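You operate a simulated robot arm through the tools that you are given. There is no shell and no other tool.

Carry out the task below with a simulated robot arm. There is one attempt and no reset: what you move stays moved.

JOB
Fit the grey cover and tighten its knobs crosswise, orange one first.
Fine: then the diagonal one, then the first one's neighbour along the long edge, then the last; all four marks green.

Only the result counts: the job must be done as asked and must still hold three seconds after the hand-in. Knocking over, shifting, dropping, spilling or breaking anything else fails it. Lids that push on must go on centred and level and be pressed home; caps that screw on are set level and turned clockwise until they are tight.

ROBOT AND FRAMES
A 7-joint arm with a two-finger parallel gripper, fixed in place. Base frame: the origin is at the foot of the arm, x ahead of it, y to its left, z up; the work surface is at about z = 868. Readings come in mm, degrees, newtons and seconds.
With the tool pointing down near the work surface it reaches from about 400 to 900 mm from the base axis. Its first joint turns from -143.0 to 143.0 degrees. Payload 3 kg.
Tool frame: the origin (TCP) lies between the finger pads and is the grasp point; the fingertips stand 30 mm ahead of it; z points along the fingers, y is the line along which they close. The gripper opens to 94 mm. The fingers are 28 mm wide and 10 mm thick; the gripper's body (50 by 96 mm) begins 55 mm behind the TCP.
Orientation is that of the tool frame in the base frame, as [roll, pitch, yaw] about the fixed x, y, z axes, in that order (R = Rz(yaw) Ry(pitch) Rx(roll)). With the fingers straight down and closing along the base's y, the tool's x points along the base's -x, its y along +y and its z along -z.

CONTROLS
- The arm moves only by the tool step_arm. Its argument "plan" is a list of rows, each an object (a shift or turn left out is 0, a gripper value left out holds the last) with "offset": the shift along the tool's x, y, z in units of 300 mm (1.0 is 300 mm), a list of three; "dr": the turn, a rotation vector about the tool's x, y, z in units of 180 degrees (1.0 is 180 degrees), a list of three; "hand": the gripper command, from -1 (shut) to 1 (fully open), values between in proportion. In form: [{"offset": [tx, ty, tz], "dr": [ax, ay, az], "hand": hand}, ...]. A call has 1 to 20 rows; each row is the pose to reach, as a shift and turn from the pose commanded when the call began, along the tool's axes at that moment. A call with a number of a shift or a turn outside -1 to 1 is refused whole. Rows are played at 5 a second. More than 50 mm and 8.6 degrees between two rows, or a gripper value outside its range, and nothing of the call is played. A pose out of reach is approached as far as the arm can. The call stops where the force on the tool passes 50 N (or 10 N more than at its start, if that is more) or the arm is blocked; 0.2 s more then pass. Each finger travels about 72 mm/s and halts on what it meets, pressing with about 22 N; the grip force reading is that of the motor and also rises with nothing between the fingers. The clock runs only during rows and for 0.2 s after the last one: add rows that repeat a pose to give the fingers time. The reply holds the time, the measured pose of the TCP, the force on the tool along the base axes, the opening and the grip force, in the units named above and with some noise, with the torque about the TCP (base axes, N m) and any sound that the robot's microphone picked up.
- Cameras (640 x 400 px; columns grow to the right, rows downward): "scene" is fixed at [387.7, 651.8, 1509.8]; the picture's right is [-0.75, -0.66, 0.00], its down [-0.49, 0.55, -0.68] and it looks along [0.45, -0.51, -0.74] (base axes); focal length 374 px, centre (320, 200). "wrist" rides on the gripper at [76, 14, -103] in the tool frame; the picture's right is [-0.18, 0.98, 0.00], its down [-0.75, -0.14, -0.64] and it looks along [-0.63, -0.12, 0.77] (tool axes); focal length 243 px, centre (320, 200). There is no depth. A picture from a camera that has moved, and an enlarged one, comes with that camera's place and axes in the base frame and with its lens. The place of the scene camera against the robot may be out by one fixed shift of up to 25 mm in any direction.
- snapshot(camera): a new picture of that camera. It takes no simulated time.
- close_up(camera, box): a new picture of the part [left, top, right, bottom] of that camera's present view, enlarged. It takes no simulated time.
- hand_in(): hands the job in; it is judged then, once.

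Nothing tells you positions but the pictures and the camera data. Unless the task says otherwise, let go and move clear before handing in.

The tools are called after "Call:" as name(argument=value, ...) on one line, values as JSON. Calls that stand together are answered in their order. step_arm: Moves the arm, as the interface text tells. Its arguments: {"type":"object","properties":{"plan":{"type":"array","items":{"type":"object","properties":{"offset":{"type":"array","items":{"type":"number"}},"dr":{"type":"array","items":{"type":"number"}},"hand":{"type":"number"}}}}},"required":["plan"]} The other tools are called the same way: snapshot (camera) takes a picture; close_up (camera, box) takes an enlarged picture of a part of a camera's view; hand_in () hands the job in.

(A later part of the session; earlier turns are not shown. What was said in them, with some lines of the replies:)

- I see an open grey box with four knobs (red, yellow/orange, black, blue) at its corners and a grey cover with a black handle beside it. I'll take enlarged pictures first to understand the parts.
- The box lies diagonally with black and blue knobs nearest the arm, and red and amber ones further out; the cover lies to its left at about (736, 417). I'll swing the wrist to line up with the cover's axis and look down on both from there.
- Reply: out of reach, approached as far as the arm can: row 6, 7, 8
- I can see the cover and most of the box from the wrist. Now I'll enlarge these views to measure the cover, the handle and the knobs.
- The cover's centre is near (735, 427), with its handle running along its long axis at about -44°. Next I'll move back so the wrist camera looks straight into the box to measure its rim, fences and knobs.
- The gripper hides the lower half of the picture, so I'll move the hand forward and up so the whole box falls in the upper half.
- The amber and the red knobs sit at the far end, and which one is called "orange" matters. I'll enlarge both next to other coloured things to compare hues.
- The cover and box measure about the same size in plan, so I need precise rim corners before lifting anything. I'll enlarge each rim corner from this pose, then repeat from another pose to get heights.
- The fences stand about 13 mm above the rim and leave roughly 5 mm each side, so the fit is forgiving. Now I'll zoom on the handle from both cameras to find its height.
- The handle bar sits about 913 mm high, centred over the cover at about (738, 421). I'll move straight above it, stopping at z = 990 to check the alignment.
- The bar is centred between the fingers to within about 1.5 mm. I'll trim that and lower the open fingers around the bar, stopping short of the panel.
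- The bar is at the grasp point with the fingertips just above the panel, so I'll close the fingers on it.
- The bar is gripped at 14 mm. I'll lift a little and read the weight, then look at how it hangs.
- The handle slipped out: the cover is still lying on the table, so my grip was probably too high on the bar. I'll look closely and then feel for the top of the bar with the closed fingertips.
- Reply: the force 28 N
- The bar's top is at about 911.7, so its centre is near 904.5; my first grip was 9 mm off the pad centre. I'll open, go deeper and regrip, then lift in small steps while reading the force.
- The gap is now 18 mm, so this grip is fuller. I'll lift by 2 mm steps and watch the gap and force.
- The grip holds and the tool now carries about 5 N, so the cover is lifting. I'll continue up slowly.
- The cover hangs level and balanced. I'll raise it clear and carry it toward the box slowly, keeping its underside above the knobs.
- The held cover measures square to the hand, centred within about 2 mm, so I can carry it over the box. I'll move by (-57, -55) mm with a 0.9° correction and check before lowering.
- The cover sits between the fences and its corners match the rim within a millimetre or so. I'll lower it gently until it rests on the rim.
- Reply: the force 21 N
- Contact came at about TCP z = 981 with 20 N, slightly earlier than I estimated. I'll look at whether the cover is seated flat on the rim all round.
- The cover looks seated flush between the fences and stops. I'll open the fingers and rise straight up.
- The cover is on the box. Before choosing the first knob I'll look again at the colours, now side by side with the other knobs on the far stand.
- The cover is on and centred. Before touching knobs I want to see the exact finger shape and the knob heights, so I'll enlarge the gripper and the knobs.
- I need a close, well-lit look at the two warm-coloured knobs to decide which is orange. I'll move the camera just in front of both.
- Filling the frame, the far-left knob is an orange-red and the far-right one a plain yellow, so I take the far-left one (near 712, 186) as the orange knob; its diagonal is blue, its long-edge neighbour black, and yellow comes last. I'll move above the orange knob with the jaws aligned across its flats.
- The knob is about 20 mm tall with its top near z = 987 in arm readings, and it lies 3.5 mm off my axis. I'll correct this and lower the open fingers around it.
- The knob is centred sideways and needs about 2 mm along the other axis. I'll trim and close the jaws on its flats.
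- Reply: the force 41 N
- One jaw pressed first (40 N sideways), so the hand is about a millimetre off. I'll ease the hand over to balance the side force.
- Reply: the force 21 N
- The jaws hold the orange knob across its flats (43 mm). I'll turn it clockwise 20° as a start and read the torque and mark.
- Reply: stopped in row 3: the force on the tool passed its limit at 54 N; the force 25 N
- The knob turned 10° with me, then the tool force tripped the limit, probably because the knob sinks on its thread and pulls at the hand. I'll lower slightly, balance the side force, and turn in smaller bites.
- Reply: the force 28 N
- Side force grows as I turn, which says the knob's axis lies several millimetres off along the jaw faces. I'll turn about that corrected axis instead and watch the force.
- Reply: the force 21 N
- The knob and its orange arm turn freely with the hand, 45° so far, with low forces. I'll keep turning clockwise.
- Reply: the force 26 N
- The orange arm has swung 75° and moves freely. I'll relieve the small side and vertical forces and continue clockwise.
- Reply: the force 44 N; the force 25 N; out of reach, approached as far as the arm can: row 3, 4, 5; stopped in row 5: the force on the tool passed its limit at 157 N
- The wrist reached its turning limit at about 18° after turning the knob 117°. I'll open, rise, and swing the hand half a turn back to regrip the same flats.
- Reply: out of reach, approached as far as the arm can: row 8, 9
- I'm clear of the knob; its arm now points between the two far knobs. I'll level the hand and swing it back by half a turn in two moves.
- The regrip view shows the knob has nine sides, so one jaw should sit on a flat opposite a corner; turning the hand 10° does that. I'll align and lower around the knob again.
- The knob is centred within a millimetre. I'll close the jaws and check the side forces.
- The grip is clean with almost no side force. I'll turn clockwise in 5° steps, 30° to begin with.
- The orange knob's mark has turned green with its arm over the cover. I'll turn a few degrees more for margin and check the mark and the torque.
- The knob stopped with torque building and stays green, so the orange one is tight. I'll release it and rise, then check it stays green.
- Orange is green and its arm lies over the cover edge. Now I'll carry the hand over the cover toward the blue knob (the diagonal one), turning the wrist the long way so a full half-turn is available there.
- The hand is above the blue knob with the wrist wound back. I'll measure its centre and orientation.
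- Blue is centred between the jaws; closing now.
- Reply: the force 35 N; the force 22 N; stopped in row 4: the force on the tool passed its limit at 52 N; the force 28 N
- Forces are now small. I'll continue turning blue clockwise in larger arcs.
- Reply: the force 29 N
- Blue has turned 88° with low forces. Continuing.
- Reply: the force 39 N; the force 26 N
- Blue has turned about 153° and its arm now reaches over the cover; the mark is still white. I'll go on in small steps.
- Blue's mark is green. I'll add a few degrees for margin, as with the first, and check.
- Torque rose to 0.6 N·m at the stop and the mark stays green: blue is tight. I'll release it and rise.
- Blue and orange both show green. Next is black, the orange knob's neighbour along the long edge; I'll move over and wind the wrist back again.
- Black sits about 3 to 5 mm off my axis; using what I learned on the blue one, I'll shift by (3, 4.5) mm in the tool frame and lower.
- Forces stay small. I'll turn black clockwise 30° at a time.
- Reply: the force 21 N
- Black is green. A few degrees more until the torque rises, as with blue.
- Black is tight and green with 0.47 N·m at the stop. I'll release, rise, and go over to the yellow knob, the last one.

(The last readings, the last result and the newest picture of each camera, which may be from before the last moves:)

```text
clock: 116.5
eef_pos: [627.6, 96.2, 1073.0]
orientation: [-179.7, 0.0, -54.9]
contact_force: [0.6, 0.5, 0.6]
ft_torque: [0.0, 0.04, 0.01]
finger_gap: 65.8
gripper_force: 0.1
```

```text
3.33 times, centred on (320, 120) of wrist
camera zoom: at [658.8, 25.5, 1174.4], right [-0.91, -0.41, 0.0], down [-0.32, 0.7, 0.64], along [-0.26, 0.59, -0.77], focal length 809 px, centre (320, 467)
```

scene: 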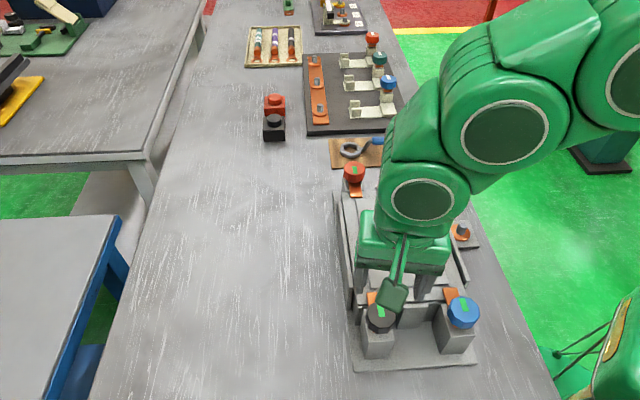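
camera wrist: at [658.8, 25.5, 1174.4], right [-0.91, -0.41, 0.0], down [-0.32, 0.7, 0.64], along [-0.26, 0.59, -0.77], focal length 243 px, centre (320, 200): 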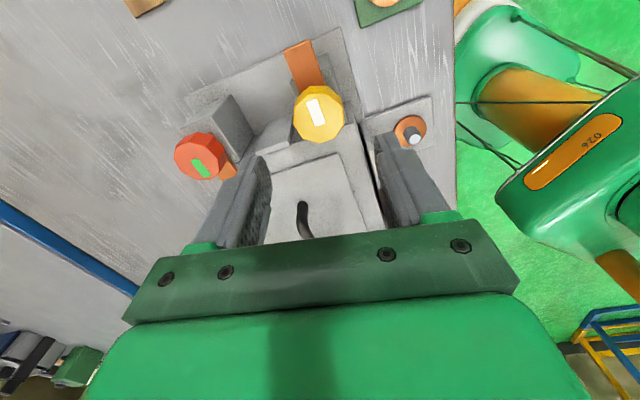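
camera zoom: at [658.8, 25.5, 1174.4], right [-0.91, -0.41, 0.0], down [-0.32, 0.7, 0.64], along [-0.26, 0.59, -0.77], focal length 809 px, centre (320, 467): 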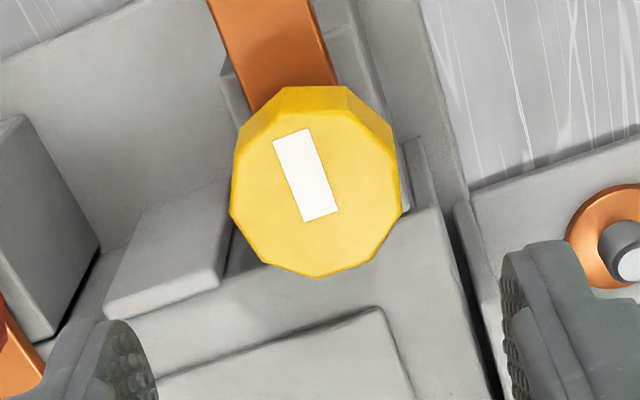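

Yellow is nearly under the hand. I'll lower without shifting and check the fit at depth before closing.

Call:
step_arm(plan=[{"offset": [0, 0, 0.09], "hand": 0.4}, {"offset": [0, 0, 0.18], "hand": 0.4}, {"offset": [0, 0, 0.25], "hand": 0.4}, {"offset": [0, 0, 0.287], "hand": 0.4}, {"offset": [0, 0, 0.287], "hand": 0.4}])

Call:
close_up(camera="wrist", box=[240, 110, 400, 220])

Call:
snapshot(camera="scene")

```text
clock: 117.8
eef_pos: [627.5, 96.2, 986.3]
orientation: [-179.8, 0.0, -55.0]
contact_force: [-0.5, -0.1, -0.5]
ft_torque: [0.0, -0.01, 0.04]
finger_gap: 65.7
gripper_force: 0.0
```

```text
3.64 times, centred on (320, 165) of wrist
camera zoom: at [658.6, 25.7, 1087.5], right [-0.91, -0.41, 0.0], down [-0.32, 0.7, 0.64], along [-0.26, 0.59, -0.77], focal length 882 px, centre (320, 327)
```

zoom: 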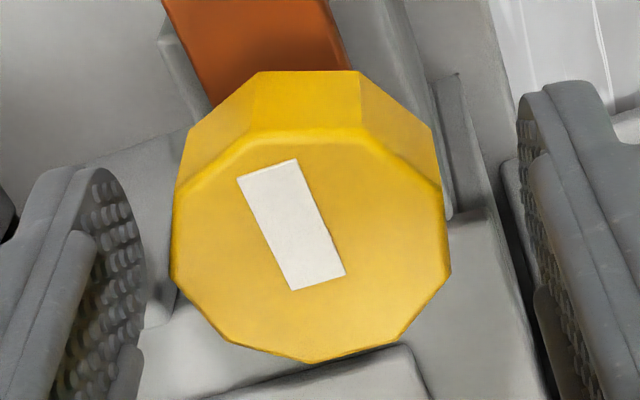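

```text
taken
```

scene: 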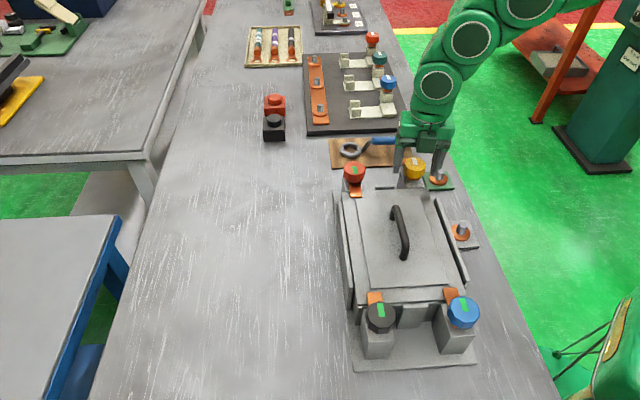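

Call:
step_arm(plan=[{"hand": 0}, {"hand": -0.2}, {"hand": -1}, {"hand": -1}, {"hand": -1}])

```text
clock: 118.9
eef_pos: [629.7, 95.9, 986.7]
orientation: [-179.5, 0.0, -55.0]
contact_force: [16.5, 6.9, -5.8]
ft_torque: [-0.09, 0.01, -0.12]
finger_gap: 42.5
gripper_force: 45.0
stopped in row 5: the force on the tool passed its limit at 51 N (the readings are from after the stop); the commanded pose is now the measured one
```

Call:
step_arm(plan=[{"offset": [0, -0.0024, 0.0005], "hand": -1}, {"offset": [0, -0.0024, 0.0005], "hand": -1}, {"offset": [0, -0.0024, 0.0005], "hand": -1}])

Call:
step_arm(plan=[{"dr": [0, 0, 0.0278], "hand": -1}, {"offset": [0, 0, 0.0003], "dr": [0, 0, 0.0556], "hand": -1}, {"offset": [0, 0, 0.0003], "dr": [0, 0, 0.0556], "hand": -1}])

```text
clock: 119.7
eef_pos: [629.5, 96.6, 986.5]
orientation: [-179.6, -0.1, -55.1]
contact_force: [10.0, -0.5, -7.1]
ft_torque: [-0.37, 0.06, 0.01]
finger_gap: 42.5
gripper_force: 44.7
```

```text
clock: 120.5
eef_pos: [629.5, 97.3, 986.2]
orientation: [-179.6, 0.0, -65.0]
contact_force: [11.7, -2.7, -12.1]
ft_torque: [-0.22, 0.07, -0.05]
finger_gap: 42.8
gripper_force: 44.9
```

Yellow turns freely. Continuing clockwise.

Call:
step_arm(plan=[{"offset": [0.0007, -0.0013, 0.0013], "dr": [0, 0, 0.0278], "hand": -1}, {"offset": [0.0007, -0.0014, 0.0015], "dr": [0, 0, 0.0556], "hand": -1}, {"offset": [0.0007, -0.0015, 0.0017], "dr": [0, 0, 0.0833], "hand": -1}, {"offset": [0.0007, -0.0016, 0.0019], "dr": [0, 0, 0.1111], "hand": -1}, {"offset": [0.0007, -0.0017, 0.0021], "dr": [0, 0, 0.1389], "hand": -1}, {"offset": [0.0007, -0.0018, 0.0023], "dr": [0, 0, 0.1667], "hand": -1}, {"offset": [0.0007, -0.0018, 0.0023], "dr": [0, 0, 0.1667], "hand": -1}])

```text
clock: 122.1
eef_pos: [629.5, 96.3, 985.5]
orientation: [-179.6, 0.2, -95.0]
contact_force: [-3.7, -15.9, -10.4]
ft_torque: [-0.29, 0.24, -0.02]
finger_gap: 42.4
gripper_force: 44.7
```

Call:
step_arm(plan=[{"offset": [0.002, 0.0003, 0.0014], "dr": [0, 0, 0.0278], "hand": -1}, {"offset": [0.002, 0.0003, 0.0016], "dr": [0, 0, 0.0556], "hand": -1}, {"offset": [0.002, 0.0003, 0.0018], "dr": [0, 0, 0.0833], "hand": -1}, {"offset": [0.002, 0.0003, 0.002], "dr": [0, 0, 0.1111], "hand": -1}, {"offset": [0.002, 0.0003, 0.0022], "dr": [0, 0, 0.1389], "hand": -1}, {"offset": [0.002, 0.0003, 0.0024], "dr": [0, 0, 0.1667], "hand": -1}, {"offset": [0.002, 0.0003, 0.0024], "dr": [0, 0, 0.1667], "hand": -1}])

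Call:
snapshot(camera="scene")

```text
clock: 123.7
eef_pos: [629.9, 95.8, 984.8]
orientation: [-179.8, 0.4, -125.0]
contact_force: [1.3, -4.5, -17.3]
ft_torque: [-0.04, -0.07, -0.01]
finger_gap: 42.5
gripper_force: 44.5
```

```text
taken
```

scene: 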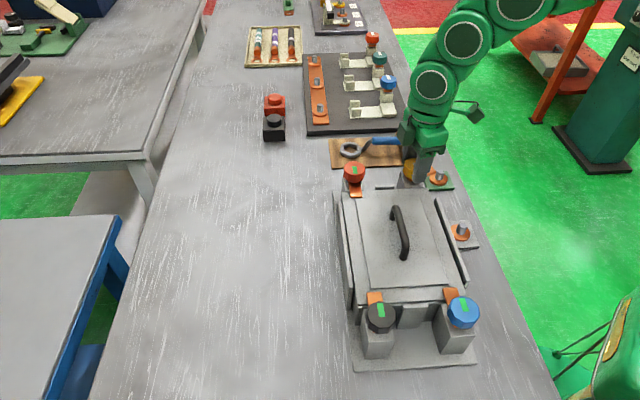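

Call:
step_arm(plan=[{"offset": [0, 0.0003, 0.0022], "dr": [0, 0, 0.0278], "hand": -1}, {"offset": [0, 0.0002, 0.0025], "dr": [0, 0, 0.0556], "hand": -1}, {"offset": [0, 0, 0.0028], "dr": [0, 0, 0.0833], "hand": -1}, {"offset": [0, -0.0002, 0.003], "dr": [0, 0, 0.1111], "hand": -1}, {"offset": [0, -0.0004, 0.0032], "dr": [0, 0, 0.1389], "hand": -1}, {"offset": [0, -0.0006, 0.0034], "dr": [0, 0, 0.1667], "hand": -1}, {"offset": [0, -0.0006, 0.0034], "dr": [0, 0, 0.1667], "hand": -1}])

```text
clock: 125.3
eef_pos: [629.9, 96.4, 984.3]
orientation: [-180.0, 0.5, -155.1]
contact_force: [-6.9, -14.2, 5.3]
ft_torque: [-0.48, 0.17, -0.04]
finger_gap: 42.6
gripper_force: 45.1
```

Call:
step_arm(plan=[{"offset": [0.0013, -0.0013, 0], "dr": [0, 0, 0.0278], "hand": -1}, {"offset": [0.0013, -0.0014, 0.0002], "dr": [0, 0, 0.0556], "hand": -1}, {"offset": [0.0013, -0.0015, 0.0005], "dr": [0, 0, 0.0833], "hand": -1}, {"offset": [0.0013, -0.0016, 0.0008], "dr": [0, 0, 0.1111], "hand": -1}, {"offset": [0.0013, -0.0017, 0.001], "dr": [0, 0, 0.1389], "hand": -1}, {"offset": [0.0013, -0.0018, 0.0012], "dr": [0, 0, 0.1667], "hand": -1}, {"offset": [0.0013, -0.0018, 0.0012], "dr": [0, 0, 0.1667], "hand": -1}])

Call:
close_up(camera="wrist", box=[240, 110, 400, 220])

```text
clock: 126.9
eef_pos: [630.4, 94.4, 984.8]
orientation: [179.7, 0.3, 174.9]
contact_force: [-12.8, -3.4, -3.2]
ft_torque: [-0.39, 0.24, -0.04]
finger_gap: 42.9
gripper_force: 44.7
```

```text
3.64 times, centred on (320, 165) of wrist
camera zoom: at [553.7, 116.9, 1084.5], right [0.27, 0.96, 0.01], down [0.73, -0.21, 0.65], along [0.62, -0.17, -0.76], focal length 882 px, centre (320, 327)
```

zoom: 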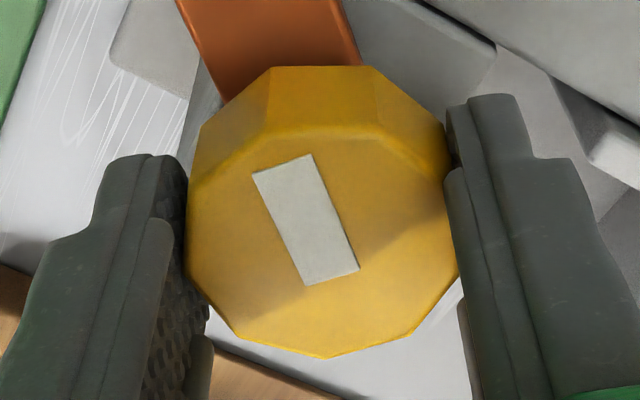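

Call:
step_arm(plan=[{"offset": [0.0015, -0.0006, 0.0003], "dr": [0, 0, 0.0278], "hand": -1}, {"offset": [0.0015, -0.0007, 0.0005], "dr": [0, 0, 0.0556], "hand": -1}, {"offset": [0.0015, -0.0008, 0.0007], "dr": [0, 0, 0.0833], "hand": -1}, {"offset": [0.0015, -0.0009, 0.0009], "dr": [0, 0, 0.1111], "hand": -1}, {"offset": [0.0015, -0.0009, 0.0009], "dr": [0, 0, 0.1111], "hand": -1}])

Call:
step_arm(plan=[{"dr": [0, 0, 0.0278], "hand": -1}, {"offset": [0, 0, 0.0003], "dr": [0, 0, 0.0556], "hand": -1}, {"offset": [0, 0, 0.0003], "dr": [0, 0, 0.0556], "hand": -1}])

Call:
close_up(camera="wrist", box=[240, 110, 400, 220])

```text
clock: 128.1
eef_pos: [629.6, 94.8, 983.7]
orientation: [179.6, 0.3, 154.9]
contact_force: [2.8, -0.6, -14.9]
ft_torque: [-0.52, -0.15, -0.05]
finger_gap: 42.8
gripper_force: 45.6
```

```text
clock: 128.9
eef_pos: [630.4, 96.1, 983.5]
orientation: [179.6, 0.2, 144.9]
contact_force: [4.4, -5.3, -15.7]
ft_torque: [-0.47, 0.13, 0.0]
finger_gap: 42.7
gripper_force: 44.6
```

```text
3.64 times, centred on (320, 165) of wrist
camera zoom: at [573.8, 151.2, 1084.3], right [0.72, 0.7, 0.01], down [0.53, -0.55, 0.64], along [0.45, -0.46, -0.77], focal length 882 px, centre (320, 327)
```

zoom: 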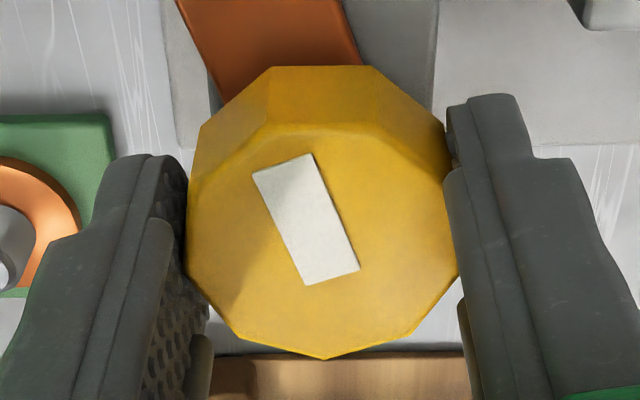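

Call:
step_arm(plan=[{"offset": [0, -0.0003, 0.0012], "dr": [0, 0, 0.0278], "hand": -1}, {"offset": [0, -0.0005, 0.0015], "dr": [0, 0, 0.0556], "hand": -1}, {"offset": [0, -0.0005, 0.0016], "dr": [0, 0, 0.078], "hand": -1}, {"offset": [0, -0.0005, 0.0016], "dr": [0, 0, 0.078], "hand": -1}])

Call:
close_up(camera="wrist", box=[240, 110, 400, 220])

```text
clock: 129.9
eef_pos: [629.6, 95.2, 983.0]
orientation: [179.6, 0.1, 130.9]
contact_force: [-2.2, -3.1, -9.1]
ft_torque: [-0.39, 0.45, -0.04]
finger_gap: 42.7
gripper_force: 45.4
```

```text
3.64 times, centred on (320, 165) of wrist
camera zoom: at [588.6, 162.6, 1084.1], right [0.86, 0.5, 0.01], down [0.38, -0.66, 0.64], along [0.33, -0.55, -0.77], focal length 882 px, centre (320, 327)
```

zoom: 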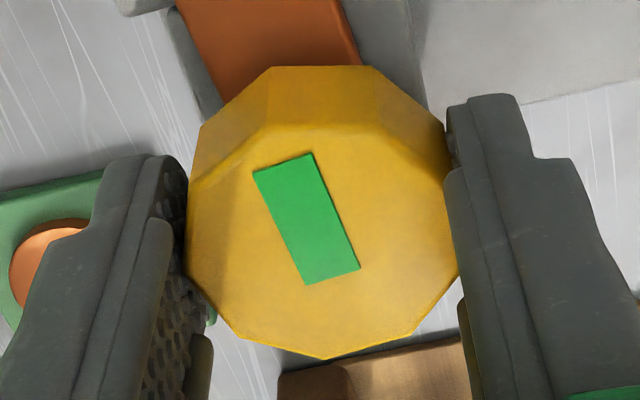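

Yellow has turned green. A few more degrees to its stop, as with the others.

Call:
step_arm(plan=[{"dr": [0, 0, 0.012], "hand": -1}, {"dr": [0, 0, 0.024], "hand": -1}, {"dr": [0, 0, 0.036], "hand": -1}, {"dr": [0, 0, 0.036], "hand": -1}])

Call:
close_up(camera="wrist", box=[240, 110, 400, 220])

```text
clock: 130.9
eef_pos: [629.6, 95.4, 982.7]
orientation: [179.6, 0.0, 124.4]
contact_force: [-6.3, 4.4, -5.9]
ft_torque: [-0.44, 0.27, 0.47]
finger_gap: 42.5
gripper_force: 45.1
```

```text
3.64 times, centred on (320, 165) of wrist
camera zoom: at [596.3, 166.5, 1084.0], right [0.91, 0.4, 0.01], down [0.31, -0.7, 0.64], along [0.26, -0.58, -0.77], focal length 882 px, centre (320, 327)
```

zoom: 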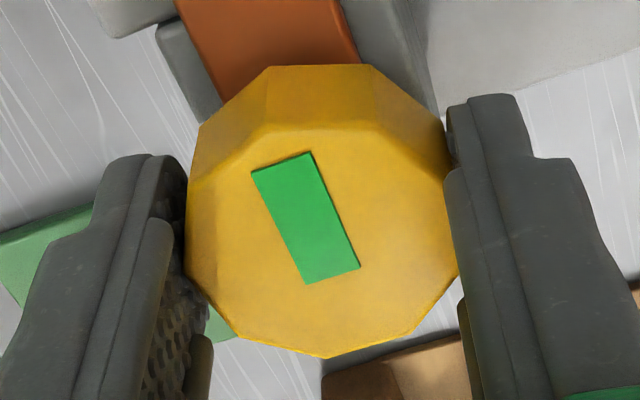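

Yellow is tight at 0.47 N·m and green. I'll release, rise, and move aside to check all four marks and the cover.

Call:
step_arm(plan=[{"hand": -0.4}, {"hand": 0.0}, {"hand": 0.4}, {"hand": 0.4}, {"hand": 0.4}, {"offset": [0, 0, -0.06], "hand": 0.4}, {"offset": [0, 0, -0.17], "hand": 0.4}, {"offset": [0, 0, -0.3], "hand": 0.4}, {"offset": [0, 0, -0.45], "hand": 0.4}, {"offset": [0, 0, -0.55], "hand": 0.4}, {"offset": [0, 0, -0.55], "hand": 0.4}])

Call:
snapshot(camera="scene")

Call:
close_up(camera="scene", box=[325, 150, 495, 370])

Call:
close_up(camera="scene", box=[330, 150, 440, 215])

Call:
close_up(camera="scene", box=[345, 275, 485, 365])

```text
clock: 133.3
eef_pos: [628.0, 95.7, 1149.0]
orientation: [179.5, 0.0, 124.4]
contact_force: [0.7, 0.0, 0.6]
ft_torque: [0.01, -0.02, 0.02]
finger_gap: 65.7
gripper_force: 0.2
```

```text
taken
```

scene: 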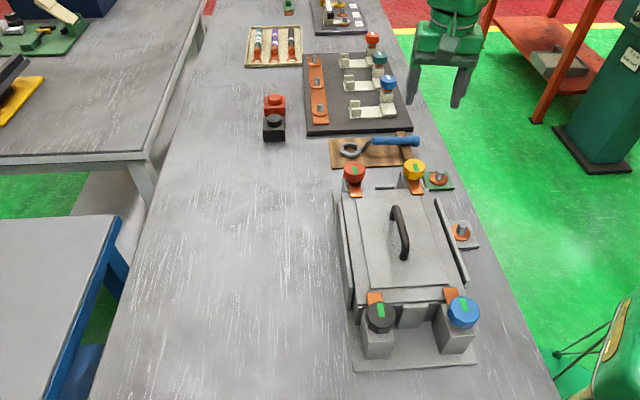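

```text
1.82 times, centred on (410, 260) of scene
camera zoom: at [387.7, 651.8, 1509.8], right [-0.75, -0.66, 0.0], down [-0.49, 0.55, -0.68], along [0.45, -0.51, -0.74], focal length 681 px, centre (156, 91)
```

zoom: 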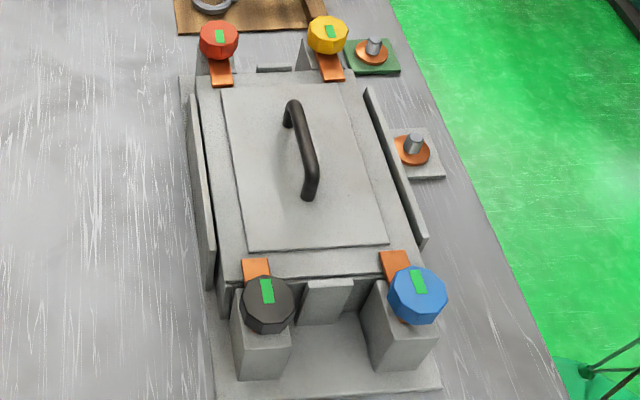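

```text
5.82 times, centred on (385, 182) of scene
camera zoom: at [387.7, 651.8, 1509.8], right [-0.75, -0.66, 0.0], down [-0.49, 0.55, -0.68], along [0.45, -0.51, -0.74], focal length 2179 px, centre (-58, 302)
```

zoom: 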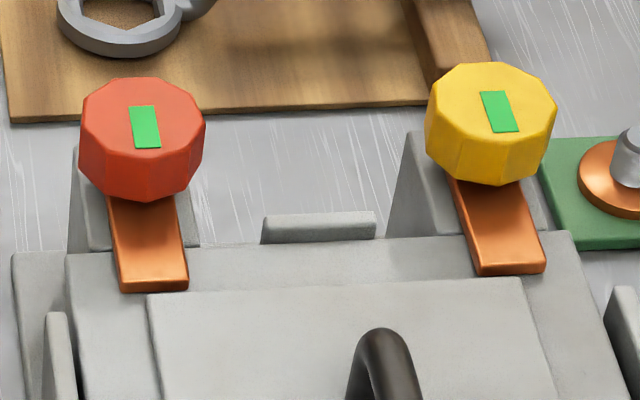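

```text
4.44 times, centred on (415, 320) of scene
camera zoom: at [387.7, 651.8, 1509.8], right [-0.75, -0.66, 0.0], down [-0.49, 0.55, -0.68], along [0.45, -0.51, -0.74], focal length 1664 px, centre (-102, -333)
```

zoom: 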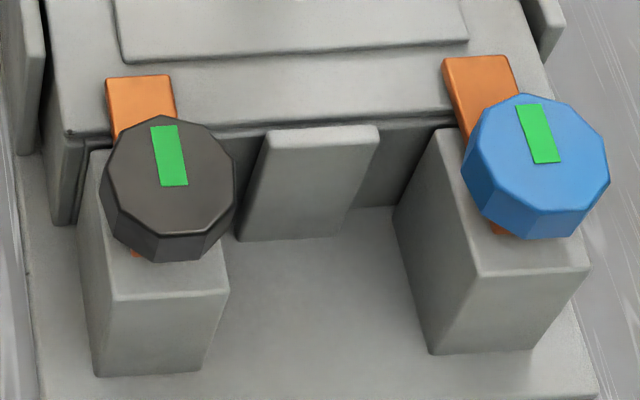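

All four marks are green, all four arms lie over the cover edge, the cover sits level between the fences, and nothing else has moved. The hand is open and well clear above, so I'm handing the job in.

Call:
hand_in()

```text
The job is handed in.
```

The grey cover is on the box and all four knobs are tight with green marks; the job is handed in. One thing I had to judge was which knob is orange.

- **Colour call:** none of the four knobs is a plain orange. I took the orange-red one at the far left as the orange one, because the far-right knob is clearly yellow in close-up. If you meant the yellow one, the order is wrong.
- **Order used:** orange-red, blue (its diagonal), black (its neighbour along the long edge), then yellow.
- **Tightness:** each knob was turned clockwise until its mark went green, then a few degrees more until the torque rose. Blue, black and yellow reached about 0.5–0.6 N·m. The orange-red one read about 0.2 N·m because the jaws slipped slightly at the end, but its mark stayed green.
- **Cover:** it looked level and centred between the side fences, with all four clamp arms over its edge.
- **Slips along the way:** my first grip on the cover slid off the handle and nudged the cover a few millimetres on the table. While I was turning the orange-red knob, the wrist reached its limit and the force briefly hit 157 N. Afterwards I saw no sign that the box or anything else had moved.

The hand was open and clear above the box when I handed in.
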